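You operate a simulated robot arm through the tools that you are given. There is no shell and no other tool.

Carry out the task below with a simulated robot arm. There is one attempt and no reset: what you move stays moved.

TASK
Zip up both cushion covers and stand them in the drawer tray. Set down upright: green cushion cover, blue-striped cushion cover.

It is judged by the outcome, as a careful person would: the job done as asked, and still so three seconds after it is handed in. It fails if anything else is knocked over, pushed out of place, dropped, spilled or broken. Lids that push on must go on centred and level and be pressed home; caps that screw on are set level and turned clockwise until they are tight.

THE ROBOT
A 7-joint arm with a two-finger parallel gripper, fixed in place. Base frame: the origin is on the floor under the middle of its stand, x ahead of it, y to its left, z up; the work surface is at about z = 0.91. Lengths are in m, angles in rad, forces in N, time in s.
With the tool pointing down near the work surface it reaches from about 0.38 to 0.9 m from the base axis. Its first joint turns from -2.496 to 2.496 rad. Payload 3 kg.
The tool frame sits at the grasp point between the pads (the TCP): z along the fingers, y along the line on which they close. The tips reach 0.03 m beyond it. The gripper opens to 0.094 m. The fingers are 0.028 m wide and 0.01 m thick; the gripper's body (0.05 by 0.096 m) begins 0.055 m behind the TCP.
Orientation is that of the tool frame in the base frame, as [roll, pitch, yaw] about the fixed x, y, z axes, in that order (R = Rz(yaw) Ry(pitch) Rx(roll)). With the fingers straight down and closing along the base's y, the tool's x points along the base's -x, its y along +y and its z along -z.

THE INTERFACE
- The arm moves only by the tool move_arm. Its argument "increments" is a list of rows, each a list of 6 numbers: the shift along the base's x, y, z in m, then the turn, a rotation vector about the base's x, y, z in rad. In form: [[x, y, z, wx, wy, wz], ...]. A call has 1 to 20 rows; each row shifts and turns the commanded pose from where the row before left it. "hand" is the gripper command, from -1 (fully open) to 1 (shut), values between in proportion, set as the call begins (left out, the last holds). Rows are played at 5 a second. More than 0.05 m and 0.15 rad between two rows, or a gripper value outside its range, and nothing of the call is played. Where a pose cannot be reached the arm comes as near as it can. A force on the tool above 40 N (or 10 N above the force at the start of the call, whichever is more), or a blocked arm, ends the call early, and 0.2 s more pass. The fingers move at their own pace (about 0.072 m/s each) and stop on an object; they squeeze with about 38 N. The grip force told is the motor's: it shows also when the fingers shut on nothing. Time passes only in rows, and 0.2 s behind the last, so rows that do not move let the fingers close. It gives the time, the measured TCP pose, the force on the tool (base axes), the opening and the grip force at its end, in the units of the frame above (readings bear some noise), with the torque about the TCP (base axes, N m) and any sound that the robot's microphone picked up, and new pictures: "pictures" is both (left out), scene, wrist or none.
- Cameras (640 x 400 px; columns grow to the right, rows downward): "scene" is fixed at [0.0488, -0.5015, 1.6555]; the picture's right is [0.77, -0.64, 0.00], its down [-0.29, -0.34, -0.89] and it looks along [0.57, 0.69, -0.45] (base axes); focal length 316 px, centre (320, 200). "wrist" rides on the gripper at [0.076, 0.014, -0.103] in the tool frame; the picture's right is [-0.18, 0.98, 0.00], its down [-0.75, -0.14, -0.64] and it looks along [-0.63, -0.12, 0.77] (tool axes); focal length 243 px, centre (320, 200). There is no depth. A picture from a camera that has moved, and an enlarged one, comes with that camera's place and axes in the base frame and with its lens.
- zoom(camera, box): a new picture of the part [left, top, right, bottom] of that camera's present view, enlarged. No time passes.
- hand_in(): hands the job in; it is judged then, once.

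Places have to be worked out from the pictures, the camera data and where the tool is seen. Open the gripper and draw the arm clear of the work before you hand the job in, unless the task says otherwise.

The tools are called after ">>>" by a JSON object that holds its "name" and its "arguments". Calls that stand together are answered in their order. move_arm: Moves the arm, as the interface text tells. Its arguments: {"type":"object","properties":{"increments":{"type":"array"},"hand":{"type":"number"},"pictures":{"type":"string","enum":["both","scene","wrist","none"]}},"required":["increments"]} The other tools are called the same way: zoom (camera, box) takes an enlarged picture of a part of a camera's view; hand_in () hands the job in.

At the start:

```text
t: 0.0
tcp_pos: [0.4899, 0.2502, 1.2211]
orientation: [3.142, 0.001, 3.141]
wrist_force: [-0.6, -0.6, -0.2]
ft_torque: [0.02, 0.02, 0.01]
width: 0.0941
grip_force: 0.0
```

scene: 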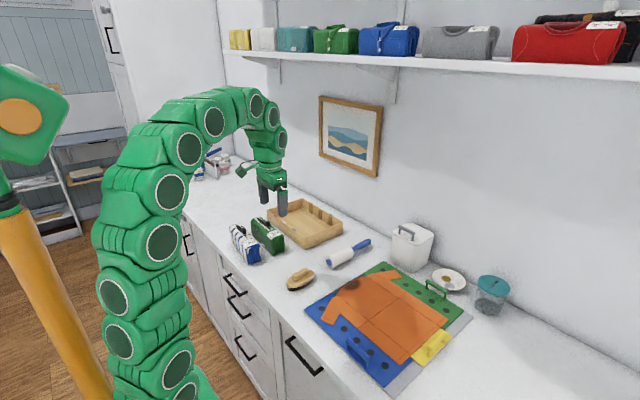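
wrist: 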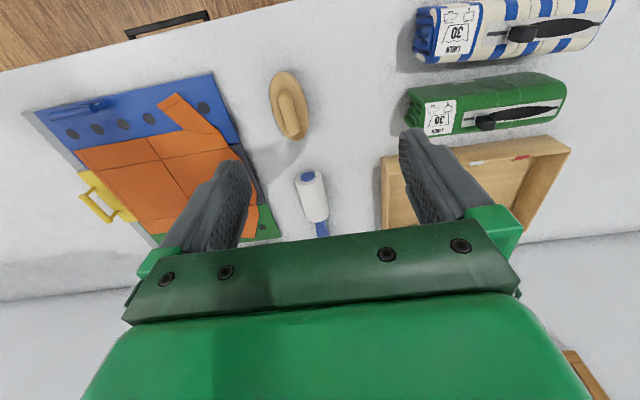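

I start by looking closer at the covers, the tray and surrounding items in both cameras before moving anything.

>>> {"name": "zoom", "arguments": {"camera": "scene", "box": [210, 180, 370, 280]}}

>>> {"name": "zoom", "arguments": {"camera": "wrist", "box": [370, 0, 630, 240]}}

```text
4.00 times, centred on (290, 230) of scene
camera zoom: at [0.0488, -0.5015, 1.6555], right [0.77, -0.64, 0.0], down [-0.29, -0.34, -0.89], along [0.57, 0.69, -0.45], focal length 1264 px, centre (440, 80)
```

zoom: 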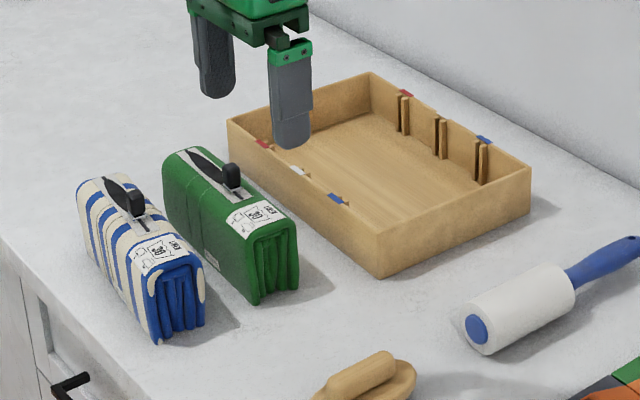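

```text
1.67 times, centred on (500, 120) of wrist
camera zoom: at [0.4135, 0.2646, 1.3239], right [0.18, 0.98, 0.0], down [0.75, -0.14, 0.64], along [0.63, -0.12, -0.77], focal length 404 px, centre (20, 333)
```

zoom: 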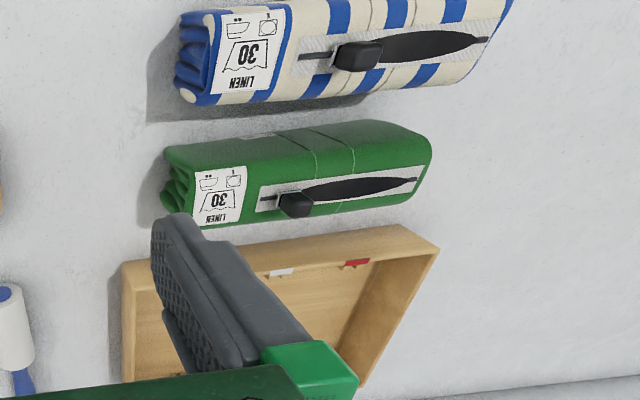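

The covers stand on the counter beside a tray with coloured tabs and ribs. I raise and shift the arm left to look down on the covers and tray with the wrist camera.

>>> {"name": "move_arm", "arguments": {"increments": [[-0.02, 0.04, 0.02, 0, 0, 0], [-0.02, 0.04, 0.02, 0, 0, 0], [-0.02, 0.04, 0.0, 0, 0, 0], [-0.02, 0.04, 0.0, 0, 0, 0], [-0.02, 0.04, 0.0, 0, 0, 0], [0, 0, 0, 0, 0, 0], [0, 0, 0, 0, 0, 0]]}}

```text
t: 1.6
tcp_pos: [0.3921, 0.4519, 1.2613]
orientation: [-3.141, -0.001, -3.141]
wrist_force: [-0.4, 0.9, -0.4]
ft_torque: [-0.01, 0.02, -0.02]
width: 0.0943
grip_force: 0.0
camera wrist: at [0.3156, 0.4656, 1.3647], right [0.18, 0.98, 0.0], down [0.75, -0.14, 0.64], along [0.63, -0.12, -0.77], focal length 243 px, centre (320, 200)
```

scene: 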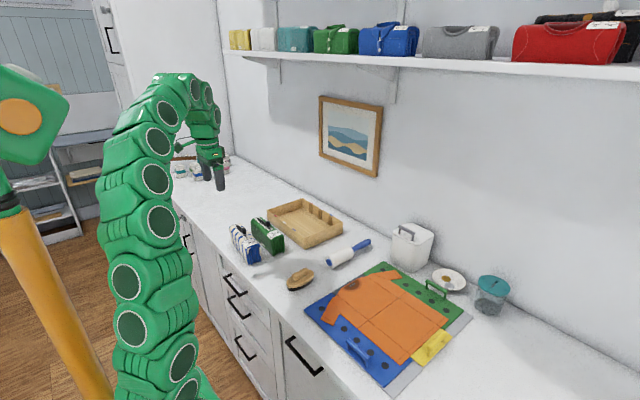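
wrist: 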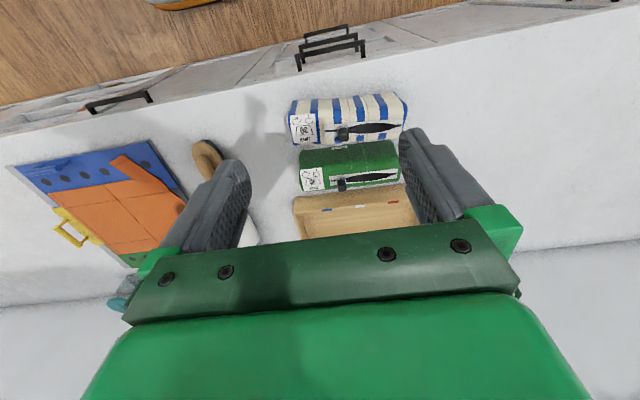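

The gripper hides the tray from here, since farther-out things appear lower in the wrist view. I move the arm forward above the covers and tray so the tray falls in the upper half of the picture.

>>> {"name": "move_arm", "arguments": {"increments": [[0.045, -0.005, -0.005, 0, 0, 0], [0.045, -0.005, -0.005, 0, 0, 0], [0.045, -0.005, -0.005, 0, 0, 0], [0.045, -0.005, -0.005, 0, 0, 0], [0.045, -0.005, -0.005, 0, 0, 0], [0.045, -0.005, -0.005, 0, 0, 0], [0, 0, 0, 0, 0, 0], [0, 0, 0, 0, 0, 0]]}}

```text
t: 3.4
tcp_pos: [0.5891, 0.4258, 1.2281]
orientation: [3.14, 0.0, 3.14]
wrist_force: [0.8, -0.6, -0.7]
ft_torque: [0.0, -0.01, 0.02]
width: 0.0944
grip_force: 0.0
out of reach, approached as far as the arm can: row 5, 6
camera wrist: at [0.5139, 0.4405, 1.3298], right [0.18, 0.98, 0.0], down [0.75, -0.14, 0.64], along [0.63, -0.12, -0.77], focal length 243 px, centre (320, 200)
```

scene: 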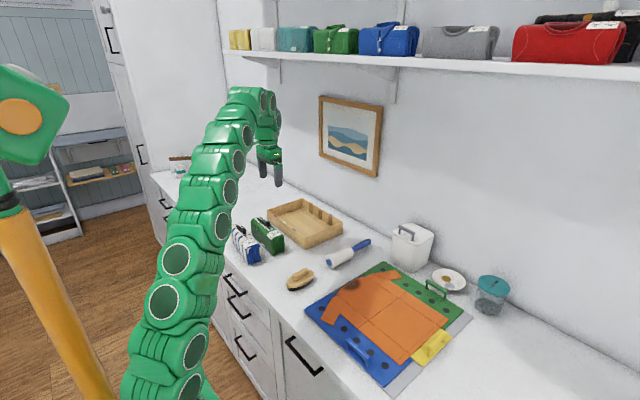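
wrist: 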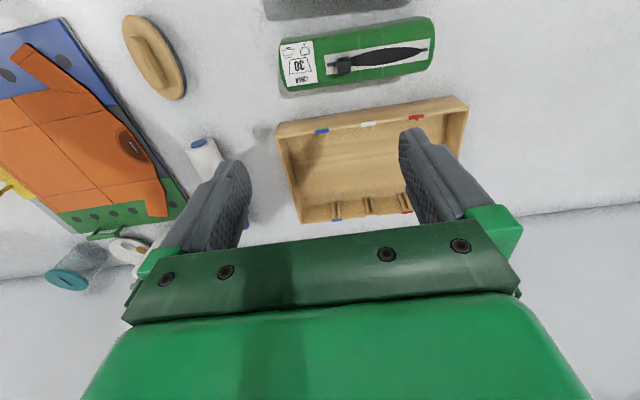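

Now the tray and green cover are both visible. I enlarge them to see the ribs, tabs and zip.

>>> {"name": "zoom", "arguments": {"camera": "wrist", "box": [260, 85, 484, 225]}}

>>> {"name": "zoom", "arguments": {"camera": "wrist", "box": [264, 0, 456, 120]}}

>>> {"name": "zoom", "arguments": {"camera": "scene", "box": [220, 190, 348, 270]}}

```text
2.86 times, centred on (372, 155) of wrist
camera zoom: at [0.5139, 0.4405, 1.3298], right [0.18, 0.98, 0.0], down [0.75, -0.14, 0.64], along [0.63, -0.12, -0.77], focal length 693 px, centre (171, 329)
```

zoom: 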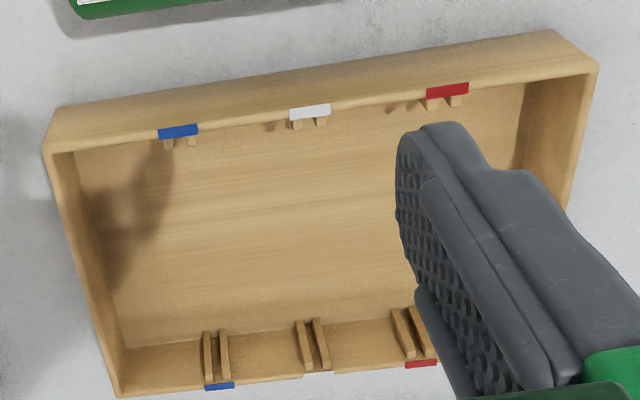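

```text
3.33 times, centred on (360, 60) of wrist
camera zoom: at [0.5139, 0.4405, 1.3298], right [0.18, 0.98, 0.0], down [0.75, -0.14, 0.64], along [0.63, -0.12, -0.77], focal length 809 px, centre (187, 667)
```

zoom: 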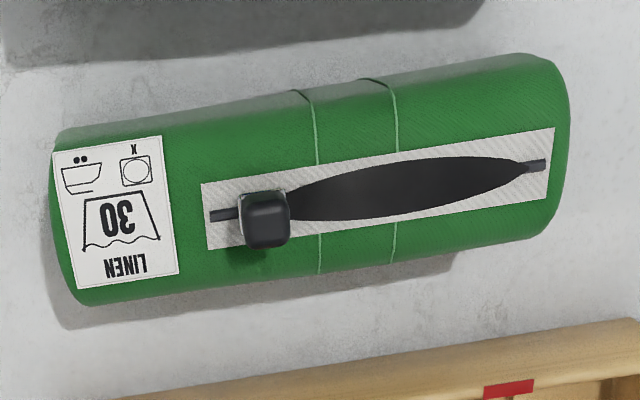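

```text
5.00 times, centred on (284, 230) of scene
camera zoom: at [0.0488, -0.5015, 1.6555], right [0.77, -0.64, 0.0], down [-0.29, -0.34, -0.89], along [0.57, 0.69, -0.45], focal length 1580 px, centre (500, 50)
```

zoom: 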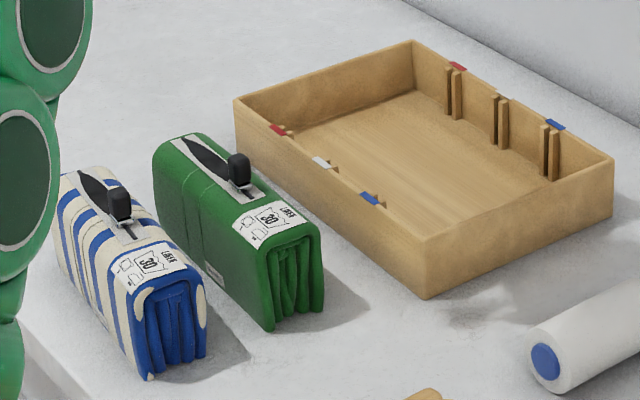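

The zips on both covers close toward the left end (+y): the slider sits near the label end and the gap is ahead of it. The tray's inner length runs along y, so covers fit along y side by side. I come down above the green slider, near (0.578, 0.457), with a small move to check how the commanded pose is kept after the unreachable rows.

>>> {"name": "move_arm", "arguments": {"increments": [[-0.01, 0.015, -0.03, 0, 0, 0], [0, 0.015, -0.03, 0, 0, 0], [0, 0, -0.02, 0, 0, 0], [0, 0, 0, 0, 0, 0], [0, 0, 0, 0, 0, 0]]}}

```text
t: 4.6
tcp_pos: [0.5782, 0.4559, 1.1467]
orientation: [3.141, -0.001, -3.141]
wrist_force: [-0.4, 0.3, 0.4]
ft_torque: [-0.01, -0.03, 0.03]
width: 0.0938
grip_force: 0.1
camera wrist: at [0.5029, 0.4703, 1.2496], right [0.18, 0.98, 0.0], down [0.75, -0.14, 0.64], along [0.63, -0.12, -0.77], focal length 243 px, centre (320, 200)
```

scene: 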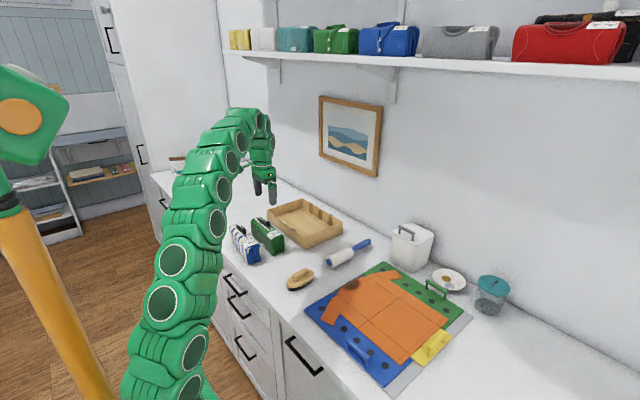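
wrist: 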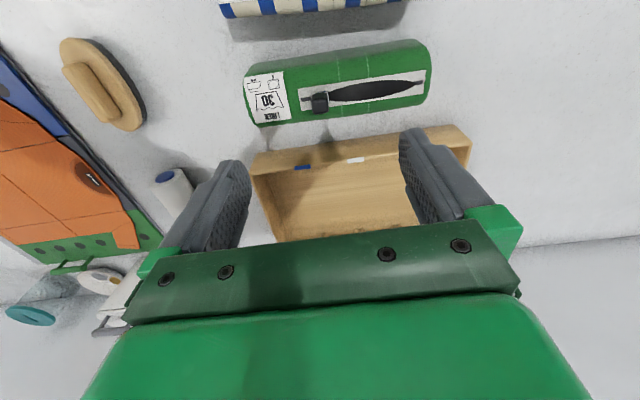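

The commanded pose follows the measured one. I enlarge the green slider to triangulate it.

>>> {"name": "zoom", "arguments": {"camera": "wrist", "box": [230, 30, 446, 165]}}

>>> {"name": "zoom", "arguments": {"camera": "scene", "box": [225, 205, 305, 255]}}

```text
2.96 times, centred on (338, 98) of wrist
camera zoom: at [0.5029, 0.4703, 1.2496], right [0.18, 0.98, 0.0], down [0.75, -0.14, 0.64], along [0.63, -0.12, -0.77], focal length 719 px, centre (267, 504)
```

zoom: 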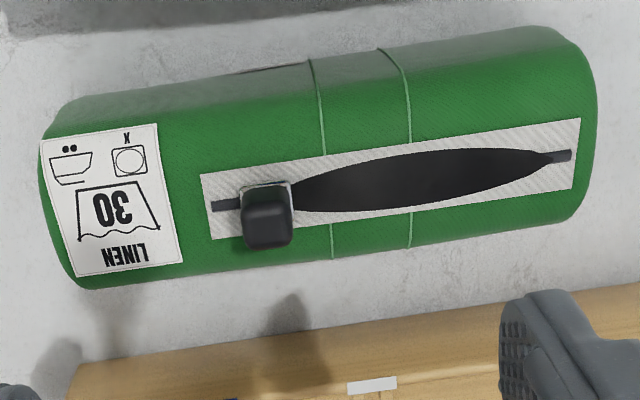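

```text
8.00 times, centred on (265, 230) of scene
camera zoom: at [0.0488, -0.5015, 1.6555], right [0.77, -0.64, 0.0], down [-0.29, -0.34, -0.89], along [0.57, 0.69, -0.45], focal length 2528 px, centre (760, -40)
```

zoom: 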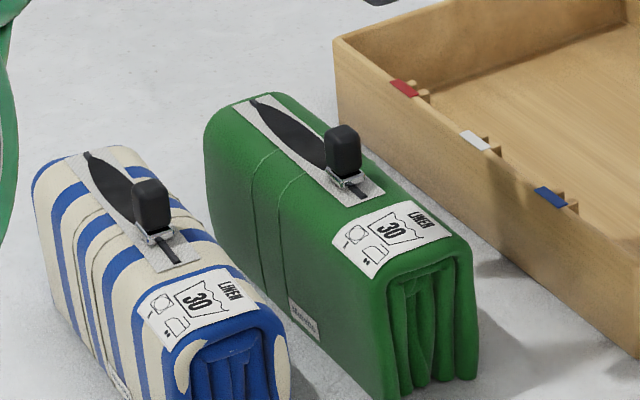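

Triangulating both views: slider base about (0.576, 0.456, 0.991), and the black pull tab rises to about z=1.02. I descend with open fingers to straddle it, tips staying just above the cover's top.

>>> {"name": "move_arm", "arguments": {"increments": [[0, 0.001, -0.04, 0, 0, 0], [0, 0, -0.04, 0, 0, 0], [0, 0, -0.02, 0, 0, 0], [0, 0, -0.012, 0, 0, 0], [0, 0, 0, 0, 0, 0], [0, 0, 0, 0, 0, 0]]}}

```text
t: 6.0
tcp_pos: [0.5799, 0.457, 1.0322]
orientation: [-3.14, 0.001, -3.14]
wrist_force: [0.3, -0.7, 0.7]
ft_torque: [0.0, 0.0, 0.0]
width: 0.0939
grip_force: 0.0
camera wrist: at [0.5049, 0.472, 1.1357], right [0.18, 0.98, 0.0], down [0.75, -0.14, 0.64], along [0.63, -0.12, -0.77], focal length 243 px, centre (320, 200)
```

scene: 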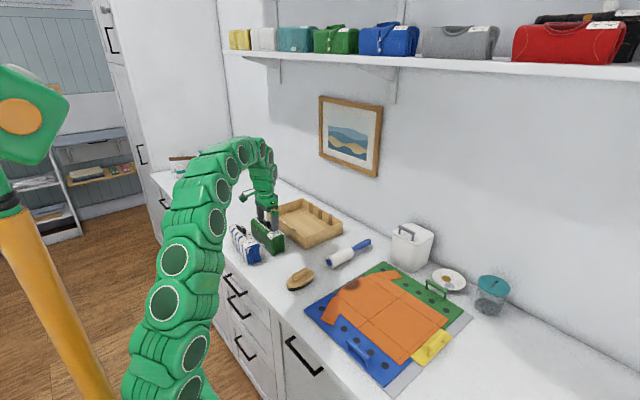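
wrist: 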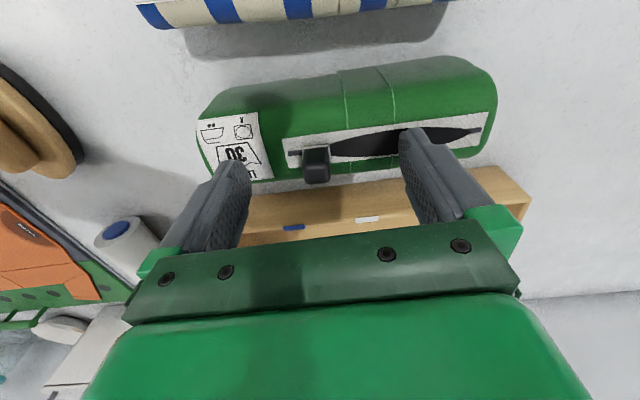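

The tab sits between the fingers near the tool centre. I enlarge to check alignment before lowering the last bit.

>>> {"name": "zoom", "arguments": {"camera": "wrist", "box": [224, 90, 416, 210]}}

>>> {"name": "zoom", "arguments": {"camera": "scene", "box": [225, 185, 305, 255]}}

```text
3.33 times, centred on (320, 150) of wrist
camera zoom: at [0.5049, 0.472, 1.1357], right [0.18, 0.98, 0.0], down [0.75, -0.14, 0.64], along [0.63, -0.12, -0.77], focal length 809 px, centre (320, 367)
```

zoom: 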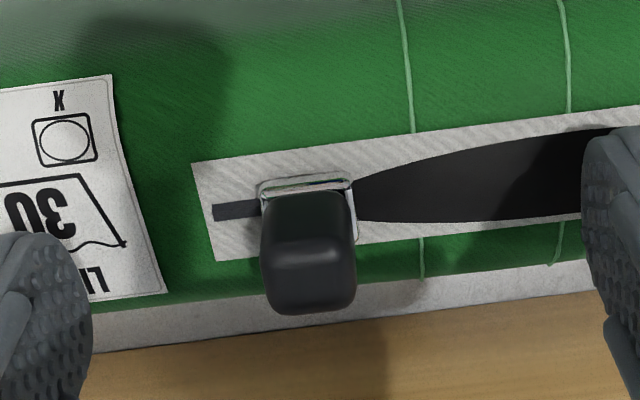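

```text
5.71 times, centred on (265, 220) of scene
camera zoom: at [0.0488, -0.5015, 1.6555], right [0.77, -0.64, 0.0], down [-0.29, -0.34, -0.89], along [0.57, 0.69, -0.45], focal length 1805 px, centre (634, 86)
```

zoom: 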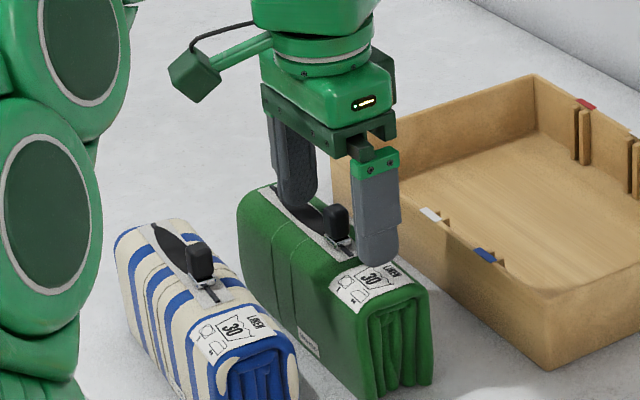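

The tab is centred between the fingers. I lower about 6 mm and close on it.

>>> {"name": "move_arm", "arguments": {"increments": [[0, 0, -0.006, 0, 0, 0], [0, 0, 0, 0, 0, 0]], "pictures": "none"}}

>>> {"name": "move_arm", "arguments": {"increments": [[0, 0, 0, 0, 0, 0], [0, 0, 0, 0, 0, 0], [0, 0, 0, 0, 0, 0], [0, 0, 0, 0, 0, 0], [0, 0, 0, 0, 0, 0]], "hand": 1}}

```text
t: 6.6
tcp_pos: [0.5803, 0.4583, 1.0269]
orientation: [3.141, 0.001, 3.14]
wrist_force: [-0.3, 0.7, -0.2]
ft_torque: [0.02, 0.0, -0.03]
width: 0.0943
grip_force: 0.0
```

```text
t: 7.8
tcp_pos: [0.5798, 0.4575, 1.0277]
orientation: [3.141, 0.001, 3.14]
wrist_force: [-0.1, -0.3, 1.5]
ft_torque: [0.01, 0.01, -0.32]
width: 0.0176
grip_force: 38.4
camera wrist: at [0.5045, 0.4718, 1.1298], right [0.18, 0.98, 0.0], down [0.75, -0.14, 0.64], along [0.63, -0.12, -0.77], focal length 243 px, centre (320, 200)
```

scene: 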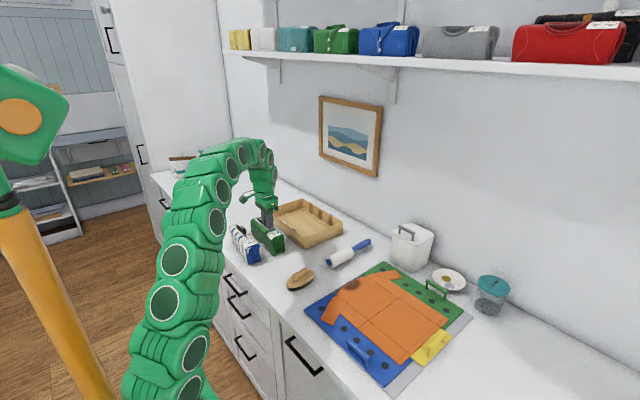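
wrist: 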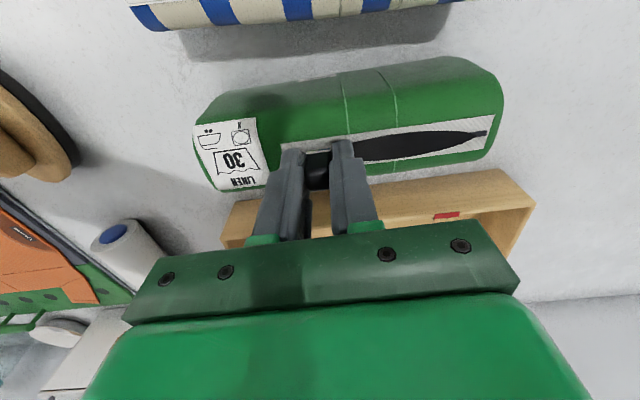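

Gripped at 17.6 mm width. Now I draw the slider along the zip toward +y (with the slight +x slope of the cover), slowly, watching force and whether the cover moves.

>>> {"name": "move_arm", "arguments": {"increments": [[0.0002, 0.005, 0, 0, 0, 0], [0.0002, 0.005, 0, 0, 0, 0], [0.0002, 0.005, 0, 0, 0, 0], [0.0002, 0.005, 0, 0, 0, 0]]}}

```text
t: 8.8
tcp_pos: [0.5806, 0.4795, 1.0284]
orientation: [-3.141, 0.0, -3.141]
wrist_force: [-0.6, -0.7, 0.0]
ft_torque: [-0.02, -0.02, -0.01]
width: 0.017
grip_force: 37.8
camera wrist: at [0.5049, 0.4925, 1.131], right [0.18, 0.98, 0.0], down [0.75, -0.14, 0.64], along [0.63, -0.12, -0.77], focal length 243 px, centre (320, 200)
```

scene: 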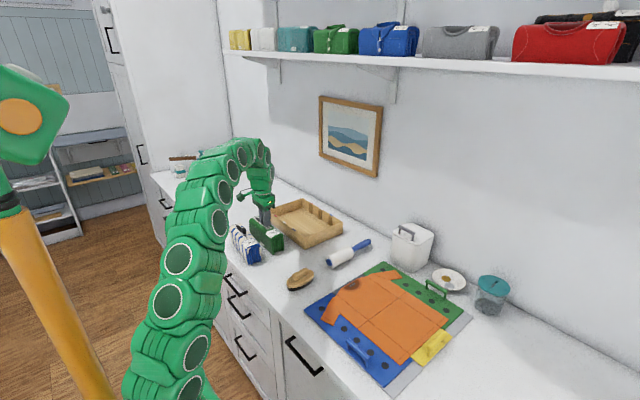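
wrist: 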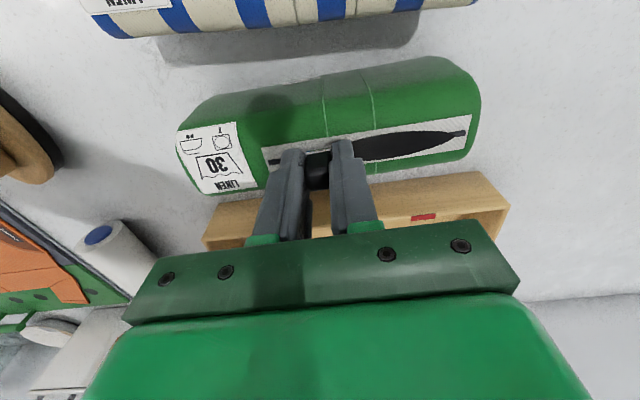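

The slider has moved along the zip by roughly 1 cm, but the cover slid along a bit as well. I press down lightly so the cover stays put on the counter, and check the force.

>>> {"name": "move_arm", "arguments": {"increments": [[0, 0, -0.001, 0, 0, 0], [0, 0, -0.001, 0, 0, 0], [0, 0, 0, 0, 0, 0]], "pictures": "none"}}

```text
t: 9.6
tcp_pos: [0.5803, 0.4783, 1.0276]
orientation: [3.139, 0.002, 3.141]
wrist_force: [-2.4, 0.2, 19.6]
ft_torque: [0.01, 0.92, -0.16]
width: 0.017
grip_force: 38.1
```

The contact is stiff (19.6 N for 2 mm). I ease up half of that and continue the pull slowly.

>>> {"name": "move_arm", "arguments": {"increments": [[0, 0, 0.001, 0, 0, 0], [0.0002, 0.003, 0, 0, 0, 0], [0.0002, 0.003, 0, 0, 0, 0], [0.0002, 0.003, 0, 0, 0, 0], [0.0002, 0.003, 0, 0, 0, 0]]}}

```text
t: 10.8
tcp_pos: [0.5809, 0.4901, 1.0273]
orientation: [-3.141, -0.001, 3.14]
wrist_force: [-0.5, 0.2, 0.7]
ft_torque: [-0.02, -0.02, 0.01]
width: 0.0172
grip_force: 37.7
camera wrist: at [0.504, 0.5043, 1.13], right [0.19, 0.98, 0.0], down [0.75, -0.14, 0.64], along [0.63, -0.12, -0.77], focal length 243 px, centre (320, 200)
```

scene: 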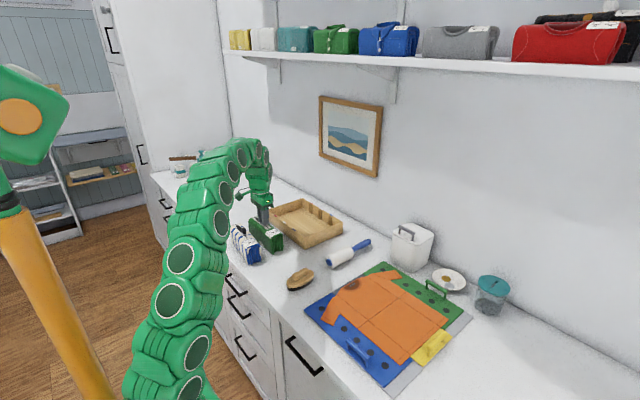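
wrist: 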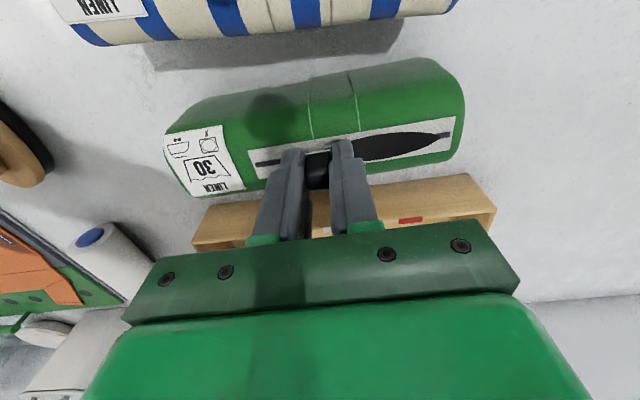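

Progress: slider about 2 cm along, with the cover nearly still now. I press about 1 mm and keep pulling slowly.

>>> {"name": "move_arm", "arguments": {"increments": [[0, 0, -0.001, 0, 0, 0], [0.0001, 0.003, 0, 0, 0, 0], [0.0001, 0.003, 0, 0, 0, 0], [0.0001, 0.003, 0, 0, 0, 0], [0.0001, 0.003, 0, 0, 0, 0], [0.0001, 0.003, 0, 0, 0, 0], [0.0001, 0.003, 0, 0, 0, 0], [0.0001, 0.003, 0, 0, 0, 0], [0.0001, 0.003, 0, 0, 0, 0]]}}

```text
t: 12.8
tcp_pos: [0.5818, 0.5116, 1.0275]
orientation: [3.141, -0.001, -3.141]
wrist_force: [-9.0, -0.5, 24.5]
ft_torque: [-0.02, 0.35, -0.03]
width: 0.0171
grip_force: 38.4
camera wrist: at [0.5052, 0.5272, 1.1297], right [0.18, 0.98, 0.0], down [0.75, -0.14, 0.64], along [0.63, -0.12, -0.77], focal length 243 px, centre (320, 200)
```

scene: 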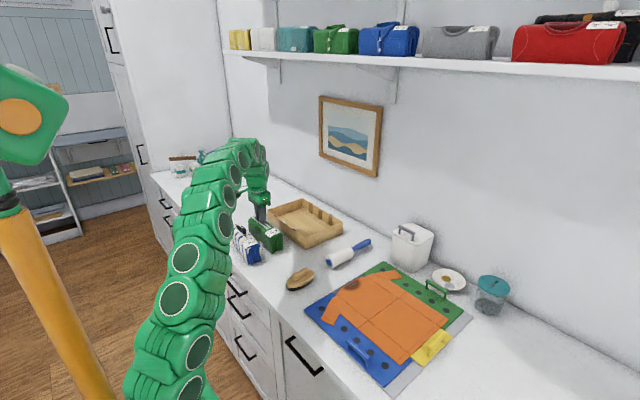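
wrist: 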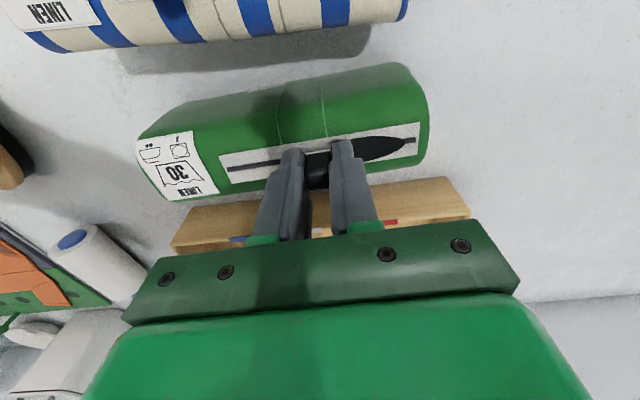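

Slider is about halfway; the side force of −9 N in x says my line should bend toward −x. I correct x slightly, ease the press, and continue.

>>> {"name": "move_arm", "arguments": {"increments": [[-0.001, 0, 0.0005, 0, 0, 0], [-0.0003, 0.003, 0, 0, 0, 0], [-0.0003, 0.003, 0, 0, 0, 0], [-0.0002, 0.003, 0, 0, 0, 0], [-0.0002, 0.003, 0, 0, 0, 0], [-0.0002, 0.003, 0, 0, 0, 0], [-0.0002, 0.003, 0, 0, 0, 0]]}}

```text
t: 14.4
tcp_pos: [0.5793, 0.5312, 1.0288]
orientation: [-3.141, 0.001, 3.141]
wrist_force: [-0.3, -0.4, -0.4]
ft_torque: [0.12, 0.01, 0.03]
width: 0.0169
grip_force: 37.9
camera wrist: at [0.5035, 0.5461, 1.1304], right [0.18, 0.98, 0.0], down [0.75, -0.14, 0.64], along [0.63, -0.12, -0.77], focal length 243 px, centre (320, 200)
```

scene: 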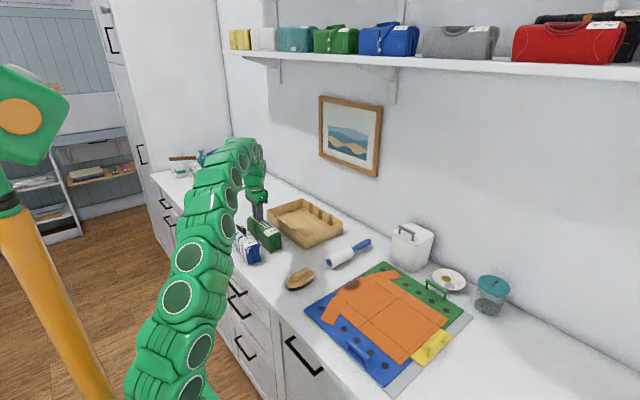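
wrist: 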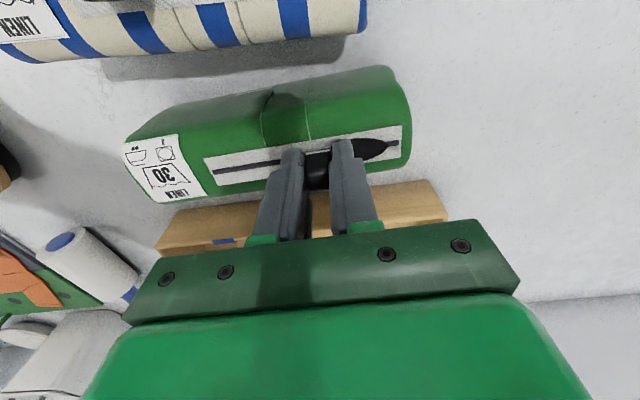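

Continuing the pull with a light press; the remaining gap is about 3 cm.

>>> {"name": "move_arm", "arguments": {"increments": [[0, 0, -0.0008, 0, 0, 0], [-0.0001, 0.003, 0, 0, 0, 0], [-0.0001, 0.003, 0, 0, 0, 0], [-0.0001, 0.003, 0, 0, 0, 0], [-0.0001, 0.003, 0, 0, 0, 0], [-0.0001, 0.003, 0, 0, 0, 0], [-0.0001, 0.003, 0, 0, 0, 0]]}}

```text
t: 16.0
tcp_pos: [0.5805, 0.549, 1.0267]
orientation: [-3.14, 0.0, 3.14]
wrist_force: [8.0, -0.3, 10.8]
ft_torque: [-0.03, -0.46, 0.05]
width: 0.0169
grip_force: 37.9
camera wrist: at [0.5031, 0.5638, 1.1295], right [0.19, 0.98, 0.0], down [0.75, -0.14, 0.64], along [0.63, -0.12, -0.77], focal length 243 px, centre (320, 200)
```

scene: 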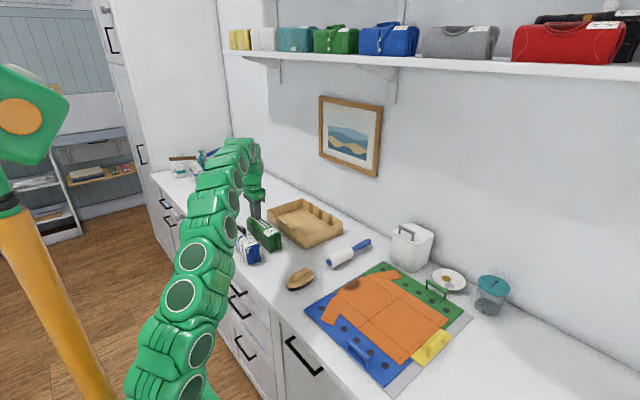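
wrist: 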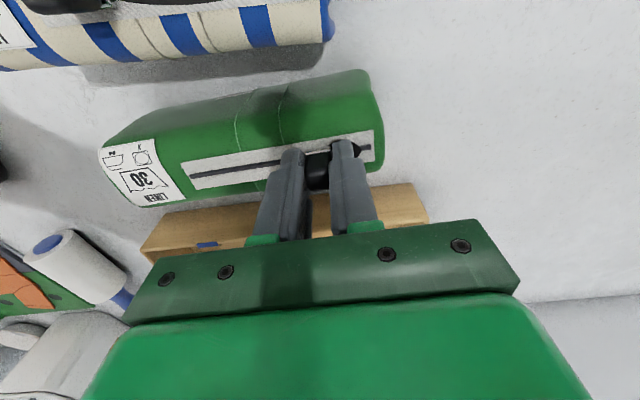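

Only a small gap remains. I ease the sideways force (+x) and continue to the end stop.

>>> {"name": "move_arm", "arguments": {"increments": [[0.0008, 0, 0.0003, 0, 0, 0], [0.0, 0.003, 0, 0, 0, 0], [0.0, 0.003, 0, 0, 0, 0], [0.0, 0.003, 0, 0, 0, 0], [0.0, 0.003, 0, 0, 0, 0], [0, 0, 0, 0, 0, 0]]}}

>>> {"name": "zoom", "arguments": {"camera": "wrist", "box": [224, 90, 416, 210]}}

```text
t: 17.4
tcp_pos: [0.5785, 0.5616, 1.028]
orientation: [-3.141, 0.0, -3.142]
wrist_force: [-6.2, -0.2, 16.8]
ft_torque: [0.01, 0.71, -0.02]
width: 0.017
grip_force: 37.8
camera wrist: at [0.5032, 0.5758, 1.1294], right [0.18, 0.98, 0.0], down [0.75, -0.14, 0.64], along [0.63, -0.12, -0.77], focal length 243 px, centre (320, 200)
```

scene: 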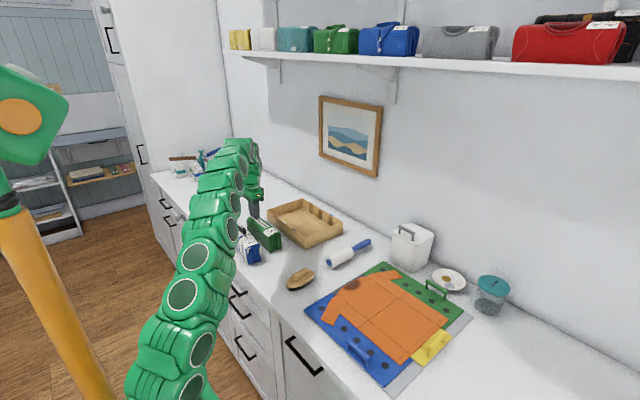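
wrist: 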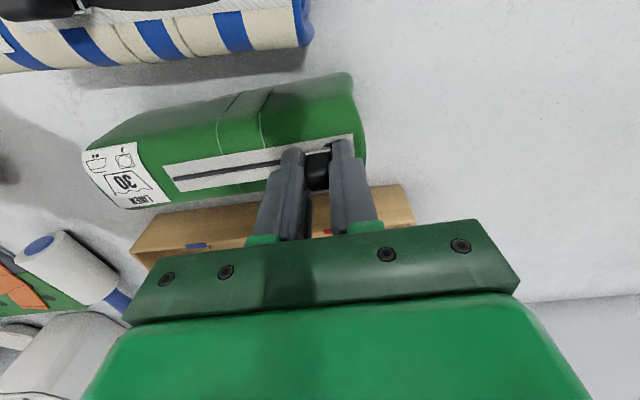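

```text
3.33 times, centred on (320, 150) of wrist
camera zoom: at [0.5032, 0.5758, 1.1294], right [0.18, 0.98, 0.0], down [0.75, -0.14, 0.64], along [0.63, -0.12, -0.77], focal length 809 px, centre (320, 367)
```

zoom: 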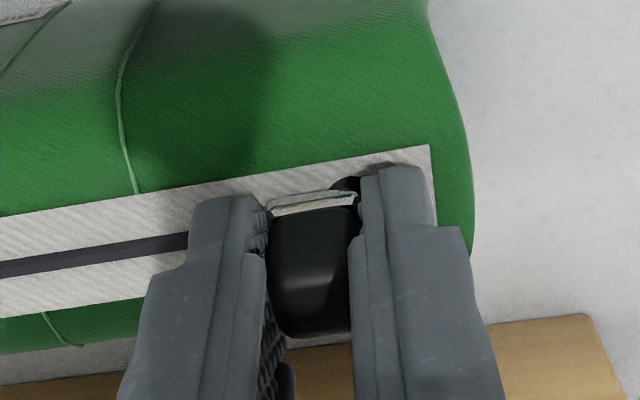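

A tiny dark gap remains ahead of the slider. I keep pulling in small steps until it stops at the end.

>>> {"name": "move_arm", "arguments": {"increments": [[-0.0006, 0, 0, 0, 0, 0], [0.0, 0.003, 0, 0, 0, 0], [0.0, 0.003, 0, 0, 0, 0], [0, 0, 0, 0, 0, 0]], "pictures": "wrist"}}

>>> {"name": "zoom", "arguments": {"camera": "wrist", "box": [224, 90, 416, 210]}}

```text
t: 18.4
tcp_pos: [0.5782, 0.5681, 1.0271]
orientation: [-3.142, 0.001, 3.141]
wrist_force: [7.9, -0.7, 10.4]
ft_torque: [0.01, -0.74, 0.09]
width: 0.0171
grip_force: 38.6
camera wrist: at [0.5027, 0.5817, 1.1293], right [0.19, 0.98, 0.0], down [0.75, -0.14, 0.64], along [0.63, -0.12, -0.77], focal length 243 px, centre (320, 200)
```

wrist: 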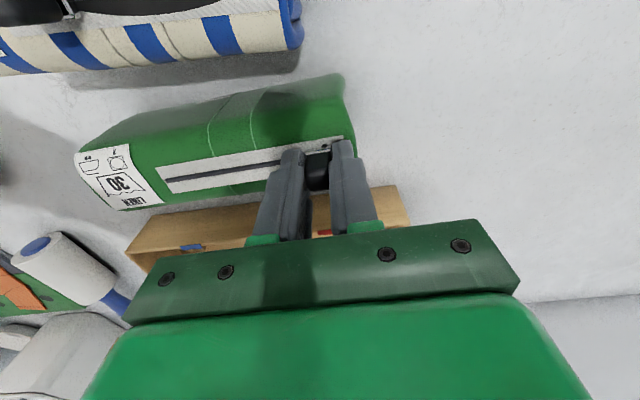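

```text
3.33 times, centred on (320, 150) of wrist
camera zoom: at [0.5027, 0.5817, 1.1293], right [0.19, 0.98, 0.0], down [0.75, -0.14, 0.64], along [0.63, -0.12, -0.77], focal length 809 px, centre (320, 367)
```

zoom: 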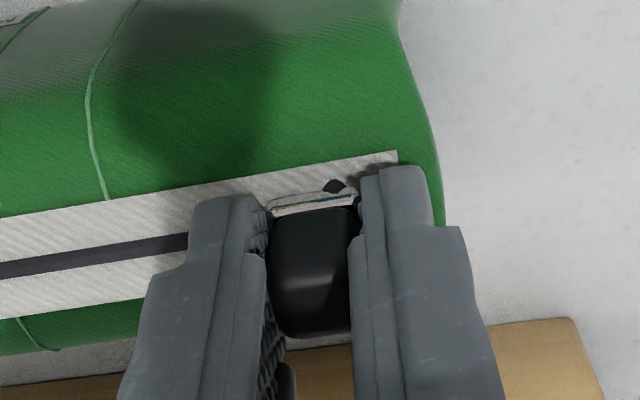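

The slider still advances relative to the tape (tape end now ~16 mm from slider centre). I continue a few more millimetres.

>>> {"name": "move_arm", "arguments": {"increments": [[0.0005, 0, 0, 0, 0, 0], [0.0, 0.003, 0, 0, 0, 0], [0.0, 0.002, 0, 0, 0, 0], [0, 0, 0, 0, 0, 0]], "pictures": "wrist"}}

>>> {"name": "zoom", "arguments": {"camera": "wrist", "box": [224, 90, 416, 210]}}

```text
t: 19.4
tcp_pos: [0.5789, 0.5717, 1.0265]
orientation: [-3.139, 0.001, 3.141]
wrist_force: [-1.2, -0.7, 19.4]
ft_torque: [0.04, 0.06, 0.04]
width: 0.0168
grip_force: 38.6
camera wrist: at [0.5028, 0.5863, 1.1293], right [0.18, 0.98, 0.0], down [0.75, -0.14, 0.64], along [0.63, -0.12, -0.77], focal length 243 px, centre (320, 200)
```

wrist: 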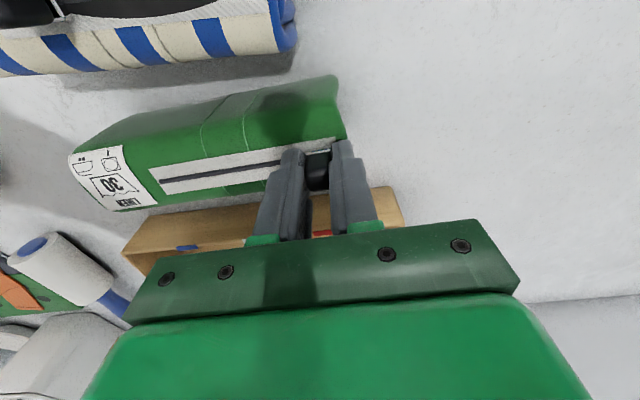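

```text
3.33 times, centred on (320, 150) of wrist
camera zoom: at [0.5028, 0.5863, 1.1293], right [0.18, 0.98, 0.0], down [0.75, -0.14, 0.64], along [0.63, -0.12, -0.77], focal length 809 px, centre (320, 367)
```

zoom: 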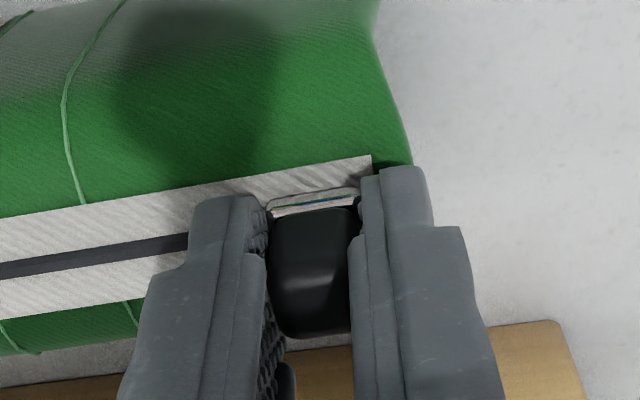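

The dark gap is no longer visible. I nudge on to confirm the slider has reached the end stop (the tape end should stop approaching).

>>> {"name": "move_arm", "arguments": {"increments": [[0.0, 0.002, 0, 0, 0, 0], [0.0, 0.002, 0, 0, 0, 0], [0, 0, 0, 0, 0, 0]], "pictures": "wrist"}}

>>> {"name": "zoom", "arguments": {"camera": "wrist", "box": [224, 90, 416, 210]}}

```text
t: 20.2
tcp_pos: [0.5795, 0.5752, 1.0269]
orientation: [-3.141, -0.002, 3.14]
wrist_force: [-8.6, -7.1, 26.7]
ft_torque: [-0.26, 0.2, -0.04]
width: 0.017
grip_force: 38.1
camera wrist: at [0.5031, 0.5902, 1.129], right [0.18, 0.98, 0.0], down [0.75, -0.14, 0.64], along [0.63, -0.12, -0.77], focal length 243 px, centre (320, 200)
```

wrist: 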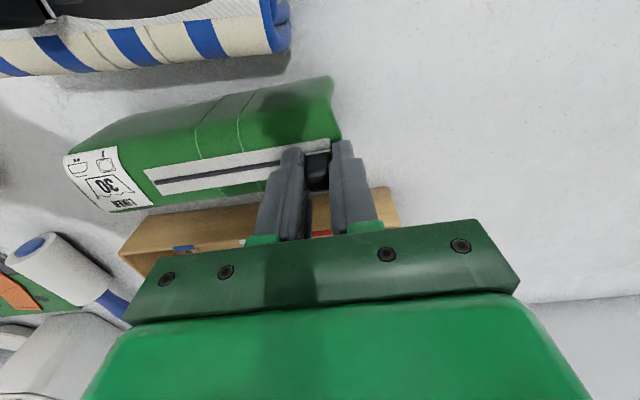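

```text
3.33 times, centred on (320, 150) of wrist
camera zoom: at [0.5031, 0.5902, 1.129], right [0.18, 0.98, 0.0], down [0.75, -0.14, 0.64], along [0.63, -0.12, -0.77], focal length 809 px, centre (320, 367)
```

zoom: 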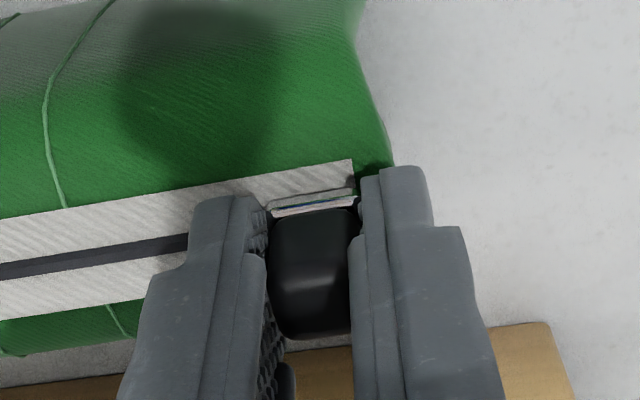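

The −y force rise (−7 N) with the tape end right at the slider means the zip is fully closed. I relieve the press, open, and rise to inspect.

>>> {"name": "move_arm", "arguments": {"increments": [[0.0, -0.0005, 0.001, 0, 0, 0], [0, 0, 0, 0, 0, 0]], "pictures": "none"}}

>>> {"name": "move_arm", "arguments": {"increments": [[0, 0, 0, 0, 0, 0], [0, 0, 0, 0, 0, 0], [0, 0, 0, 0, 0, 0], [0, 0, 0.03, 0, 0, 0], [0, 0, 0.04, 0, 0, 0], [0, 0, 0.04, 0, 0, 0], [0, 0, 0, 0, 0, 0]], "hand": -1}}

>>> {"name": "zoom", "arguments": {"camera": "wrist", "box": [100, 0, 420, 200]}}

>>> {"name": "zoom", "arguments": {"camera": "scene", "box": [215, 195, 311, 265]}}

```text
t: 20.8
tcp_pos: [0.5799, 0.5755, 1.0272]
orientation: [-3.139, -0.001, 3.139]
wrist_force: [-1.4, -3.2, 1.6]
ft_torque: [0.01, 0.04, -0.01]
width: 0.0173
grip_force: 37.6
```

```text
t: 22.4
tcp_pos: [0.5773, 0.5753, 1.1227]
orientation: [3.141, 0.001, 3.141]
wrist_force: [0.1, 0.2, 0.4]
ft_torque: [-0.02, -0.02, 0.07]
width: 0.0939
grip_force: 0.0
out of reach, approached as far as the arm can: row 6
camera wrist: at [0.5009, 0.5887, 1.2249], right [0.18, 0.98, 0.0], down [0.75, -0.14, 0.64], along [0.63, -0.12, -0.77], focal length 243 px, centre (320, 200)
```

scene: 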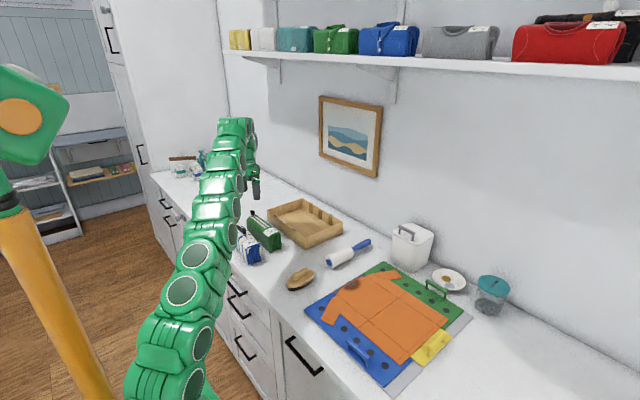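
wrist: 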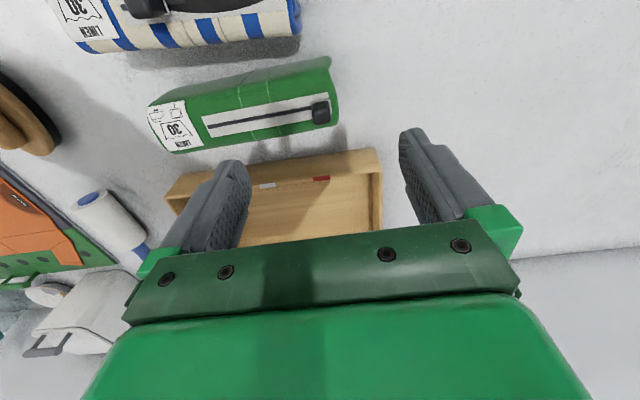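

```text
2.00 times, centred on (260, 100) of wrist
camera zoom: at [0.5009, 0.5887, 1.2249], right [0.18, 0.98, 0.0], down [0.75, -0.14, 0.64], along [0.63, -0.12, -0.77], focal length 485 px, centre (440, 400)
```

zoom: 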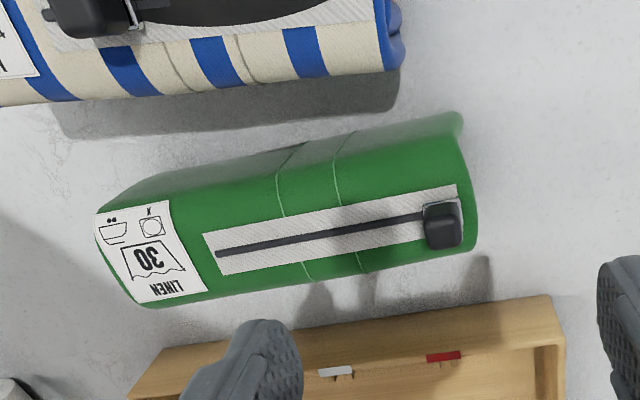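

```text
5.71 times, centred on (263, 230) of scene
camera zoom: at [0.0488, -0.5015, 1.6555], right [0.77, -0.64, 0.0], down [-0.29, -0.34, -0.89], along [0.57, 0.69, -0.45], focal length 1805 px, centre (646, 29)
```

zoom: 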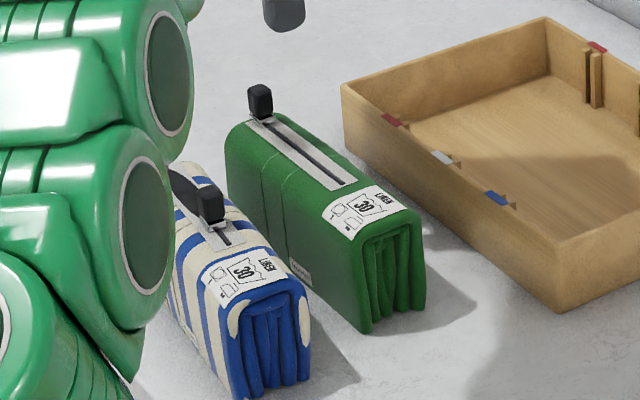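

The green zip is fully closed with the slider at the far end. Next the blue-striped cover: its tab is at about (0.48, 0.471). I move above it.

>>> {"name": "move_arm", "arguments": {"increments": [[-0.025, -0.026, 0, 0, 0, 0], [-0.025, -0.026, 0, 0, 0, 0], [-0.025, -0.026, 0, 0, 0, 0], [-0.021, -0.026, 0, 0, 0, 0], [0, 0, -0.02, 0, 0, 0], [0, 0, 0, 0, 0, 0], [0, 0, 0, 0, 0, 0]]}}

>>> {"name": "zoom", "arguments": {"camera": "wrist", "box": [200, 30, 456, 190]}}

>>> {"name": "zoom", "arguments": {"camera": "scene", "box": [215, 195, 311, 265]}}

```text
t: 24.0
tcp_pos: [0.4809, 0.4688, 1.1035]
orientation: [-3.141, 0.001, 3.141]
wrist_force: [-0.7, 0.0, 0.7]
ft_torque: [0.01, 0.02, -0.03]
width: 0.0942
grip_force: 0.0
camera wrist: at [0.4058, 0.4835, 1.2051], right [0.18, 0.98, 0.0], down [0.75, -0.14, 0.64], along [0.63, -0.12, -0.77], focal length 243 px, centre (320, 200)
```

scene: 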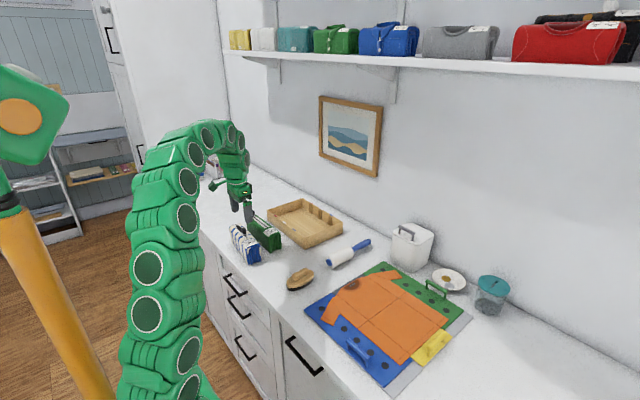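
wrist: 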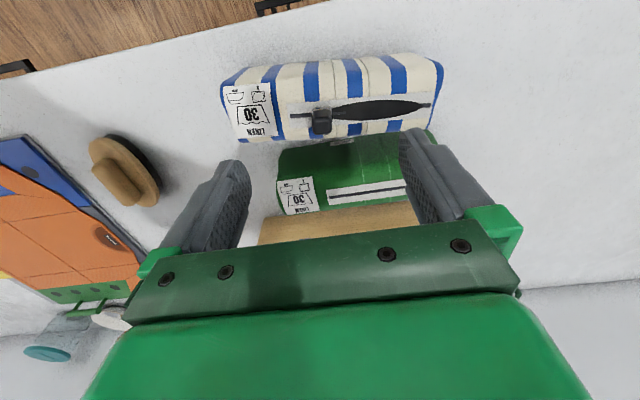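

```text
2.50 times, centred on (328, 110) of wrist
camera zoom: at [0.4058, 0.4835, 1.2051], right [0.18, 0.98, 0.0], down [0.75, -0.14, 0.64], along [0.63, -0.12, -0.77], focal length 606 px, centre (300, 425)
```

zoom: 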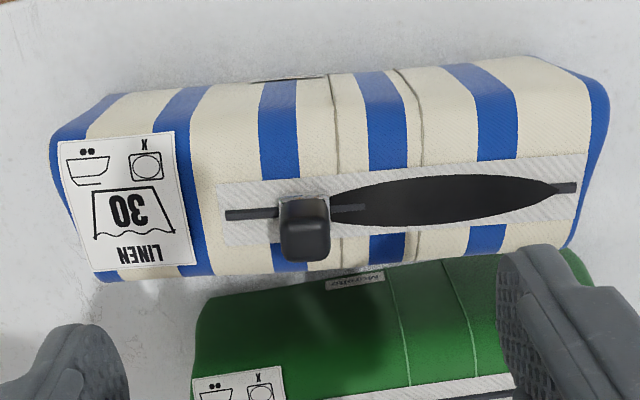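

```text
5.71 times, centred on (263, 230) of scene
camera zoom: at [0.0488, -0.5015, 1.6555], right [0.77, -0.64, 0.0], down [-0.29, -0.34, -0.89], along [0.57, 0.69, -0.45], focal length 1805 px, centre (646, 29)
```

zoom: 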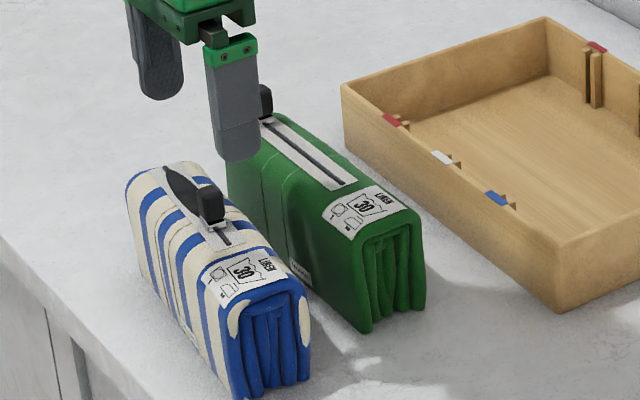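

The blue-striped tab triangulates to (0.482, 0.471), top ≈1.02, same height as the green one. I descend to straddle it and close.

>>> {"name": "move_arm", "arguments": {"increments": [[0.001, 0.002, -0.035, 0, 0, 0], [0, 0, -0.03, 0, 0, 0], [0, 0, -0.007, 0, 0, 0], [0, 0, 0, 0, 0, 0], [0, 0, 0, 0, 0, 0]]}}

>>> {"name": "zoom", "arguments": {"camera": "wrist", "box": [224, 90, 416, 210]}}

>>> {"name": "zoom", "arguments": {"camera": "scene", "box": [215, 195, 295, 265]}}

```text
t: 25.2
tcp_pos: [0.4812, 0.4718, 1.0297]
orientation: [-3.141, -0.001, 3.141]
wrist_force: [-0.9, -0.8, 0.1]
ft_torque: [0.03, 0.02, -0.01]
width: 0.094
grip_force: 0.1
camera wrist: at [0.4061, 0.4857, 1.1325], right [0.18, 0.98, 0.0], down [0.75, -0.14, 0.64], along [0.63, -0.12, -0.77], focal length 243 px, centre (320, 200)
```

scene: 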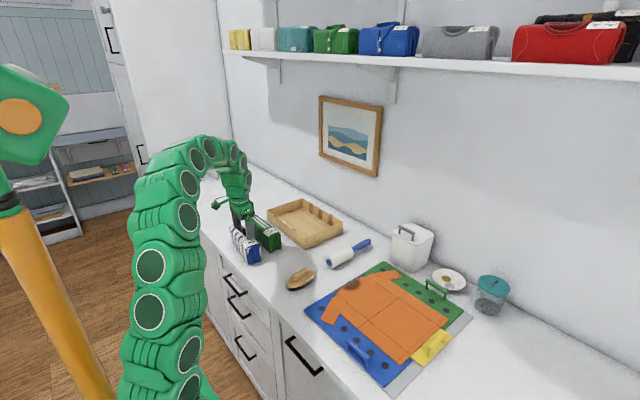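
wrist: 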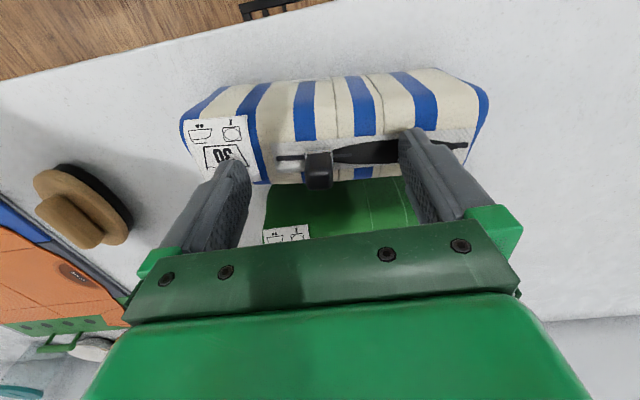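

```text
3.33 times, centred on (320, 150) of wrist
camera zoom: at [0.4061, 0.4857, 1.1325], right [0.18, 0.98, 0.0], down [0.75, -0.14, 0.64], along [0.63, -0.12, -0.77], focal length 809 px, centre (320, 367)
```

zoom: 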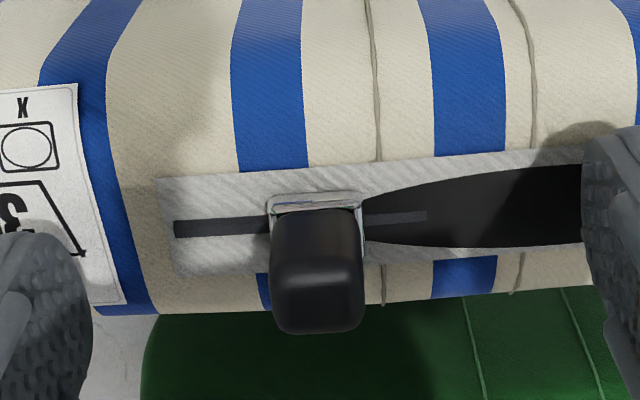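

```text
5.71 times, centred on (255, 230) of scene
camera zoom: at [0.0488, -0.5015, 1.6555], right [0.77, -0.64, 0.0], down [-0.29, -0.34, -0.89], along [0.57, 0.69, -0.45], focal length 1805 px, centre (691, 29)
```

zoom: 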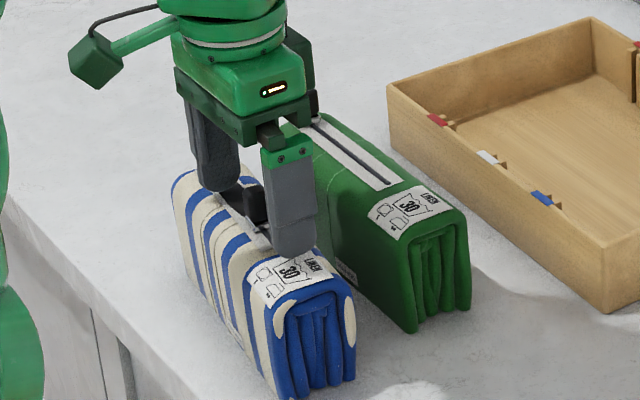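

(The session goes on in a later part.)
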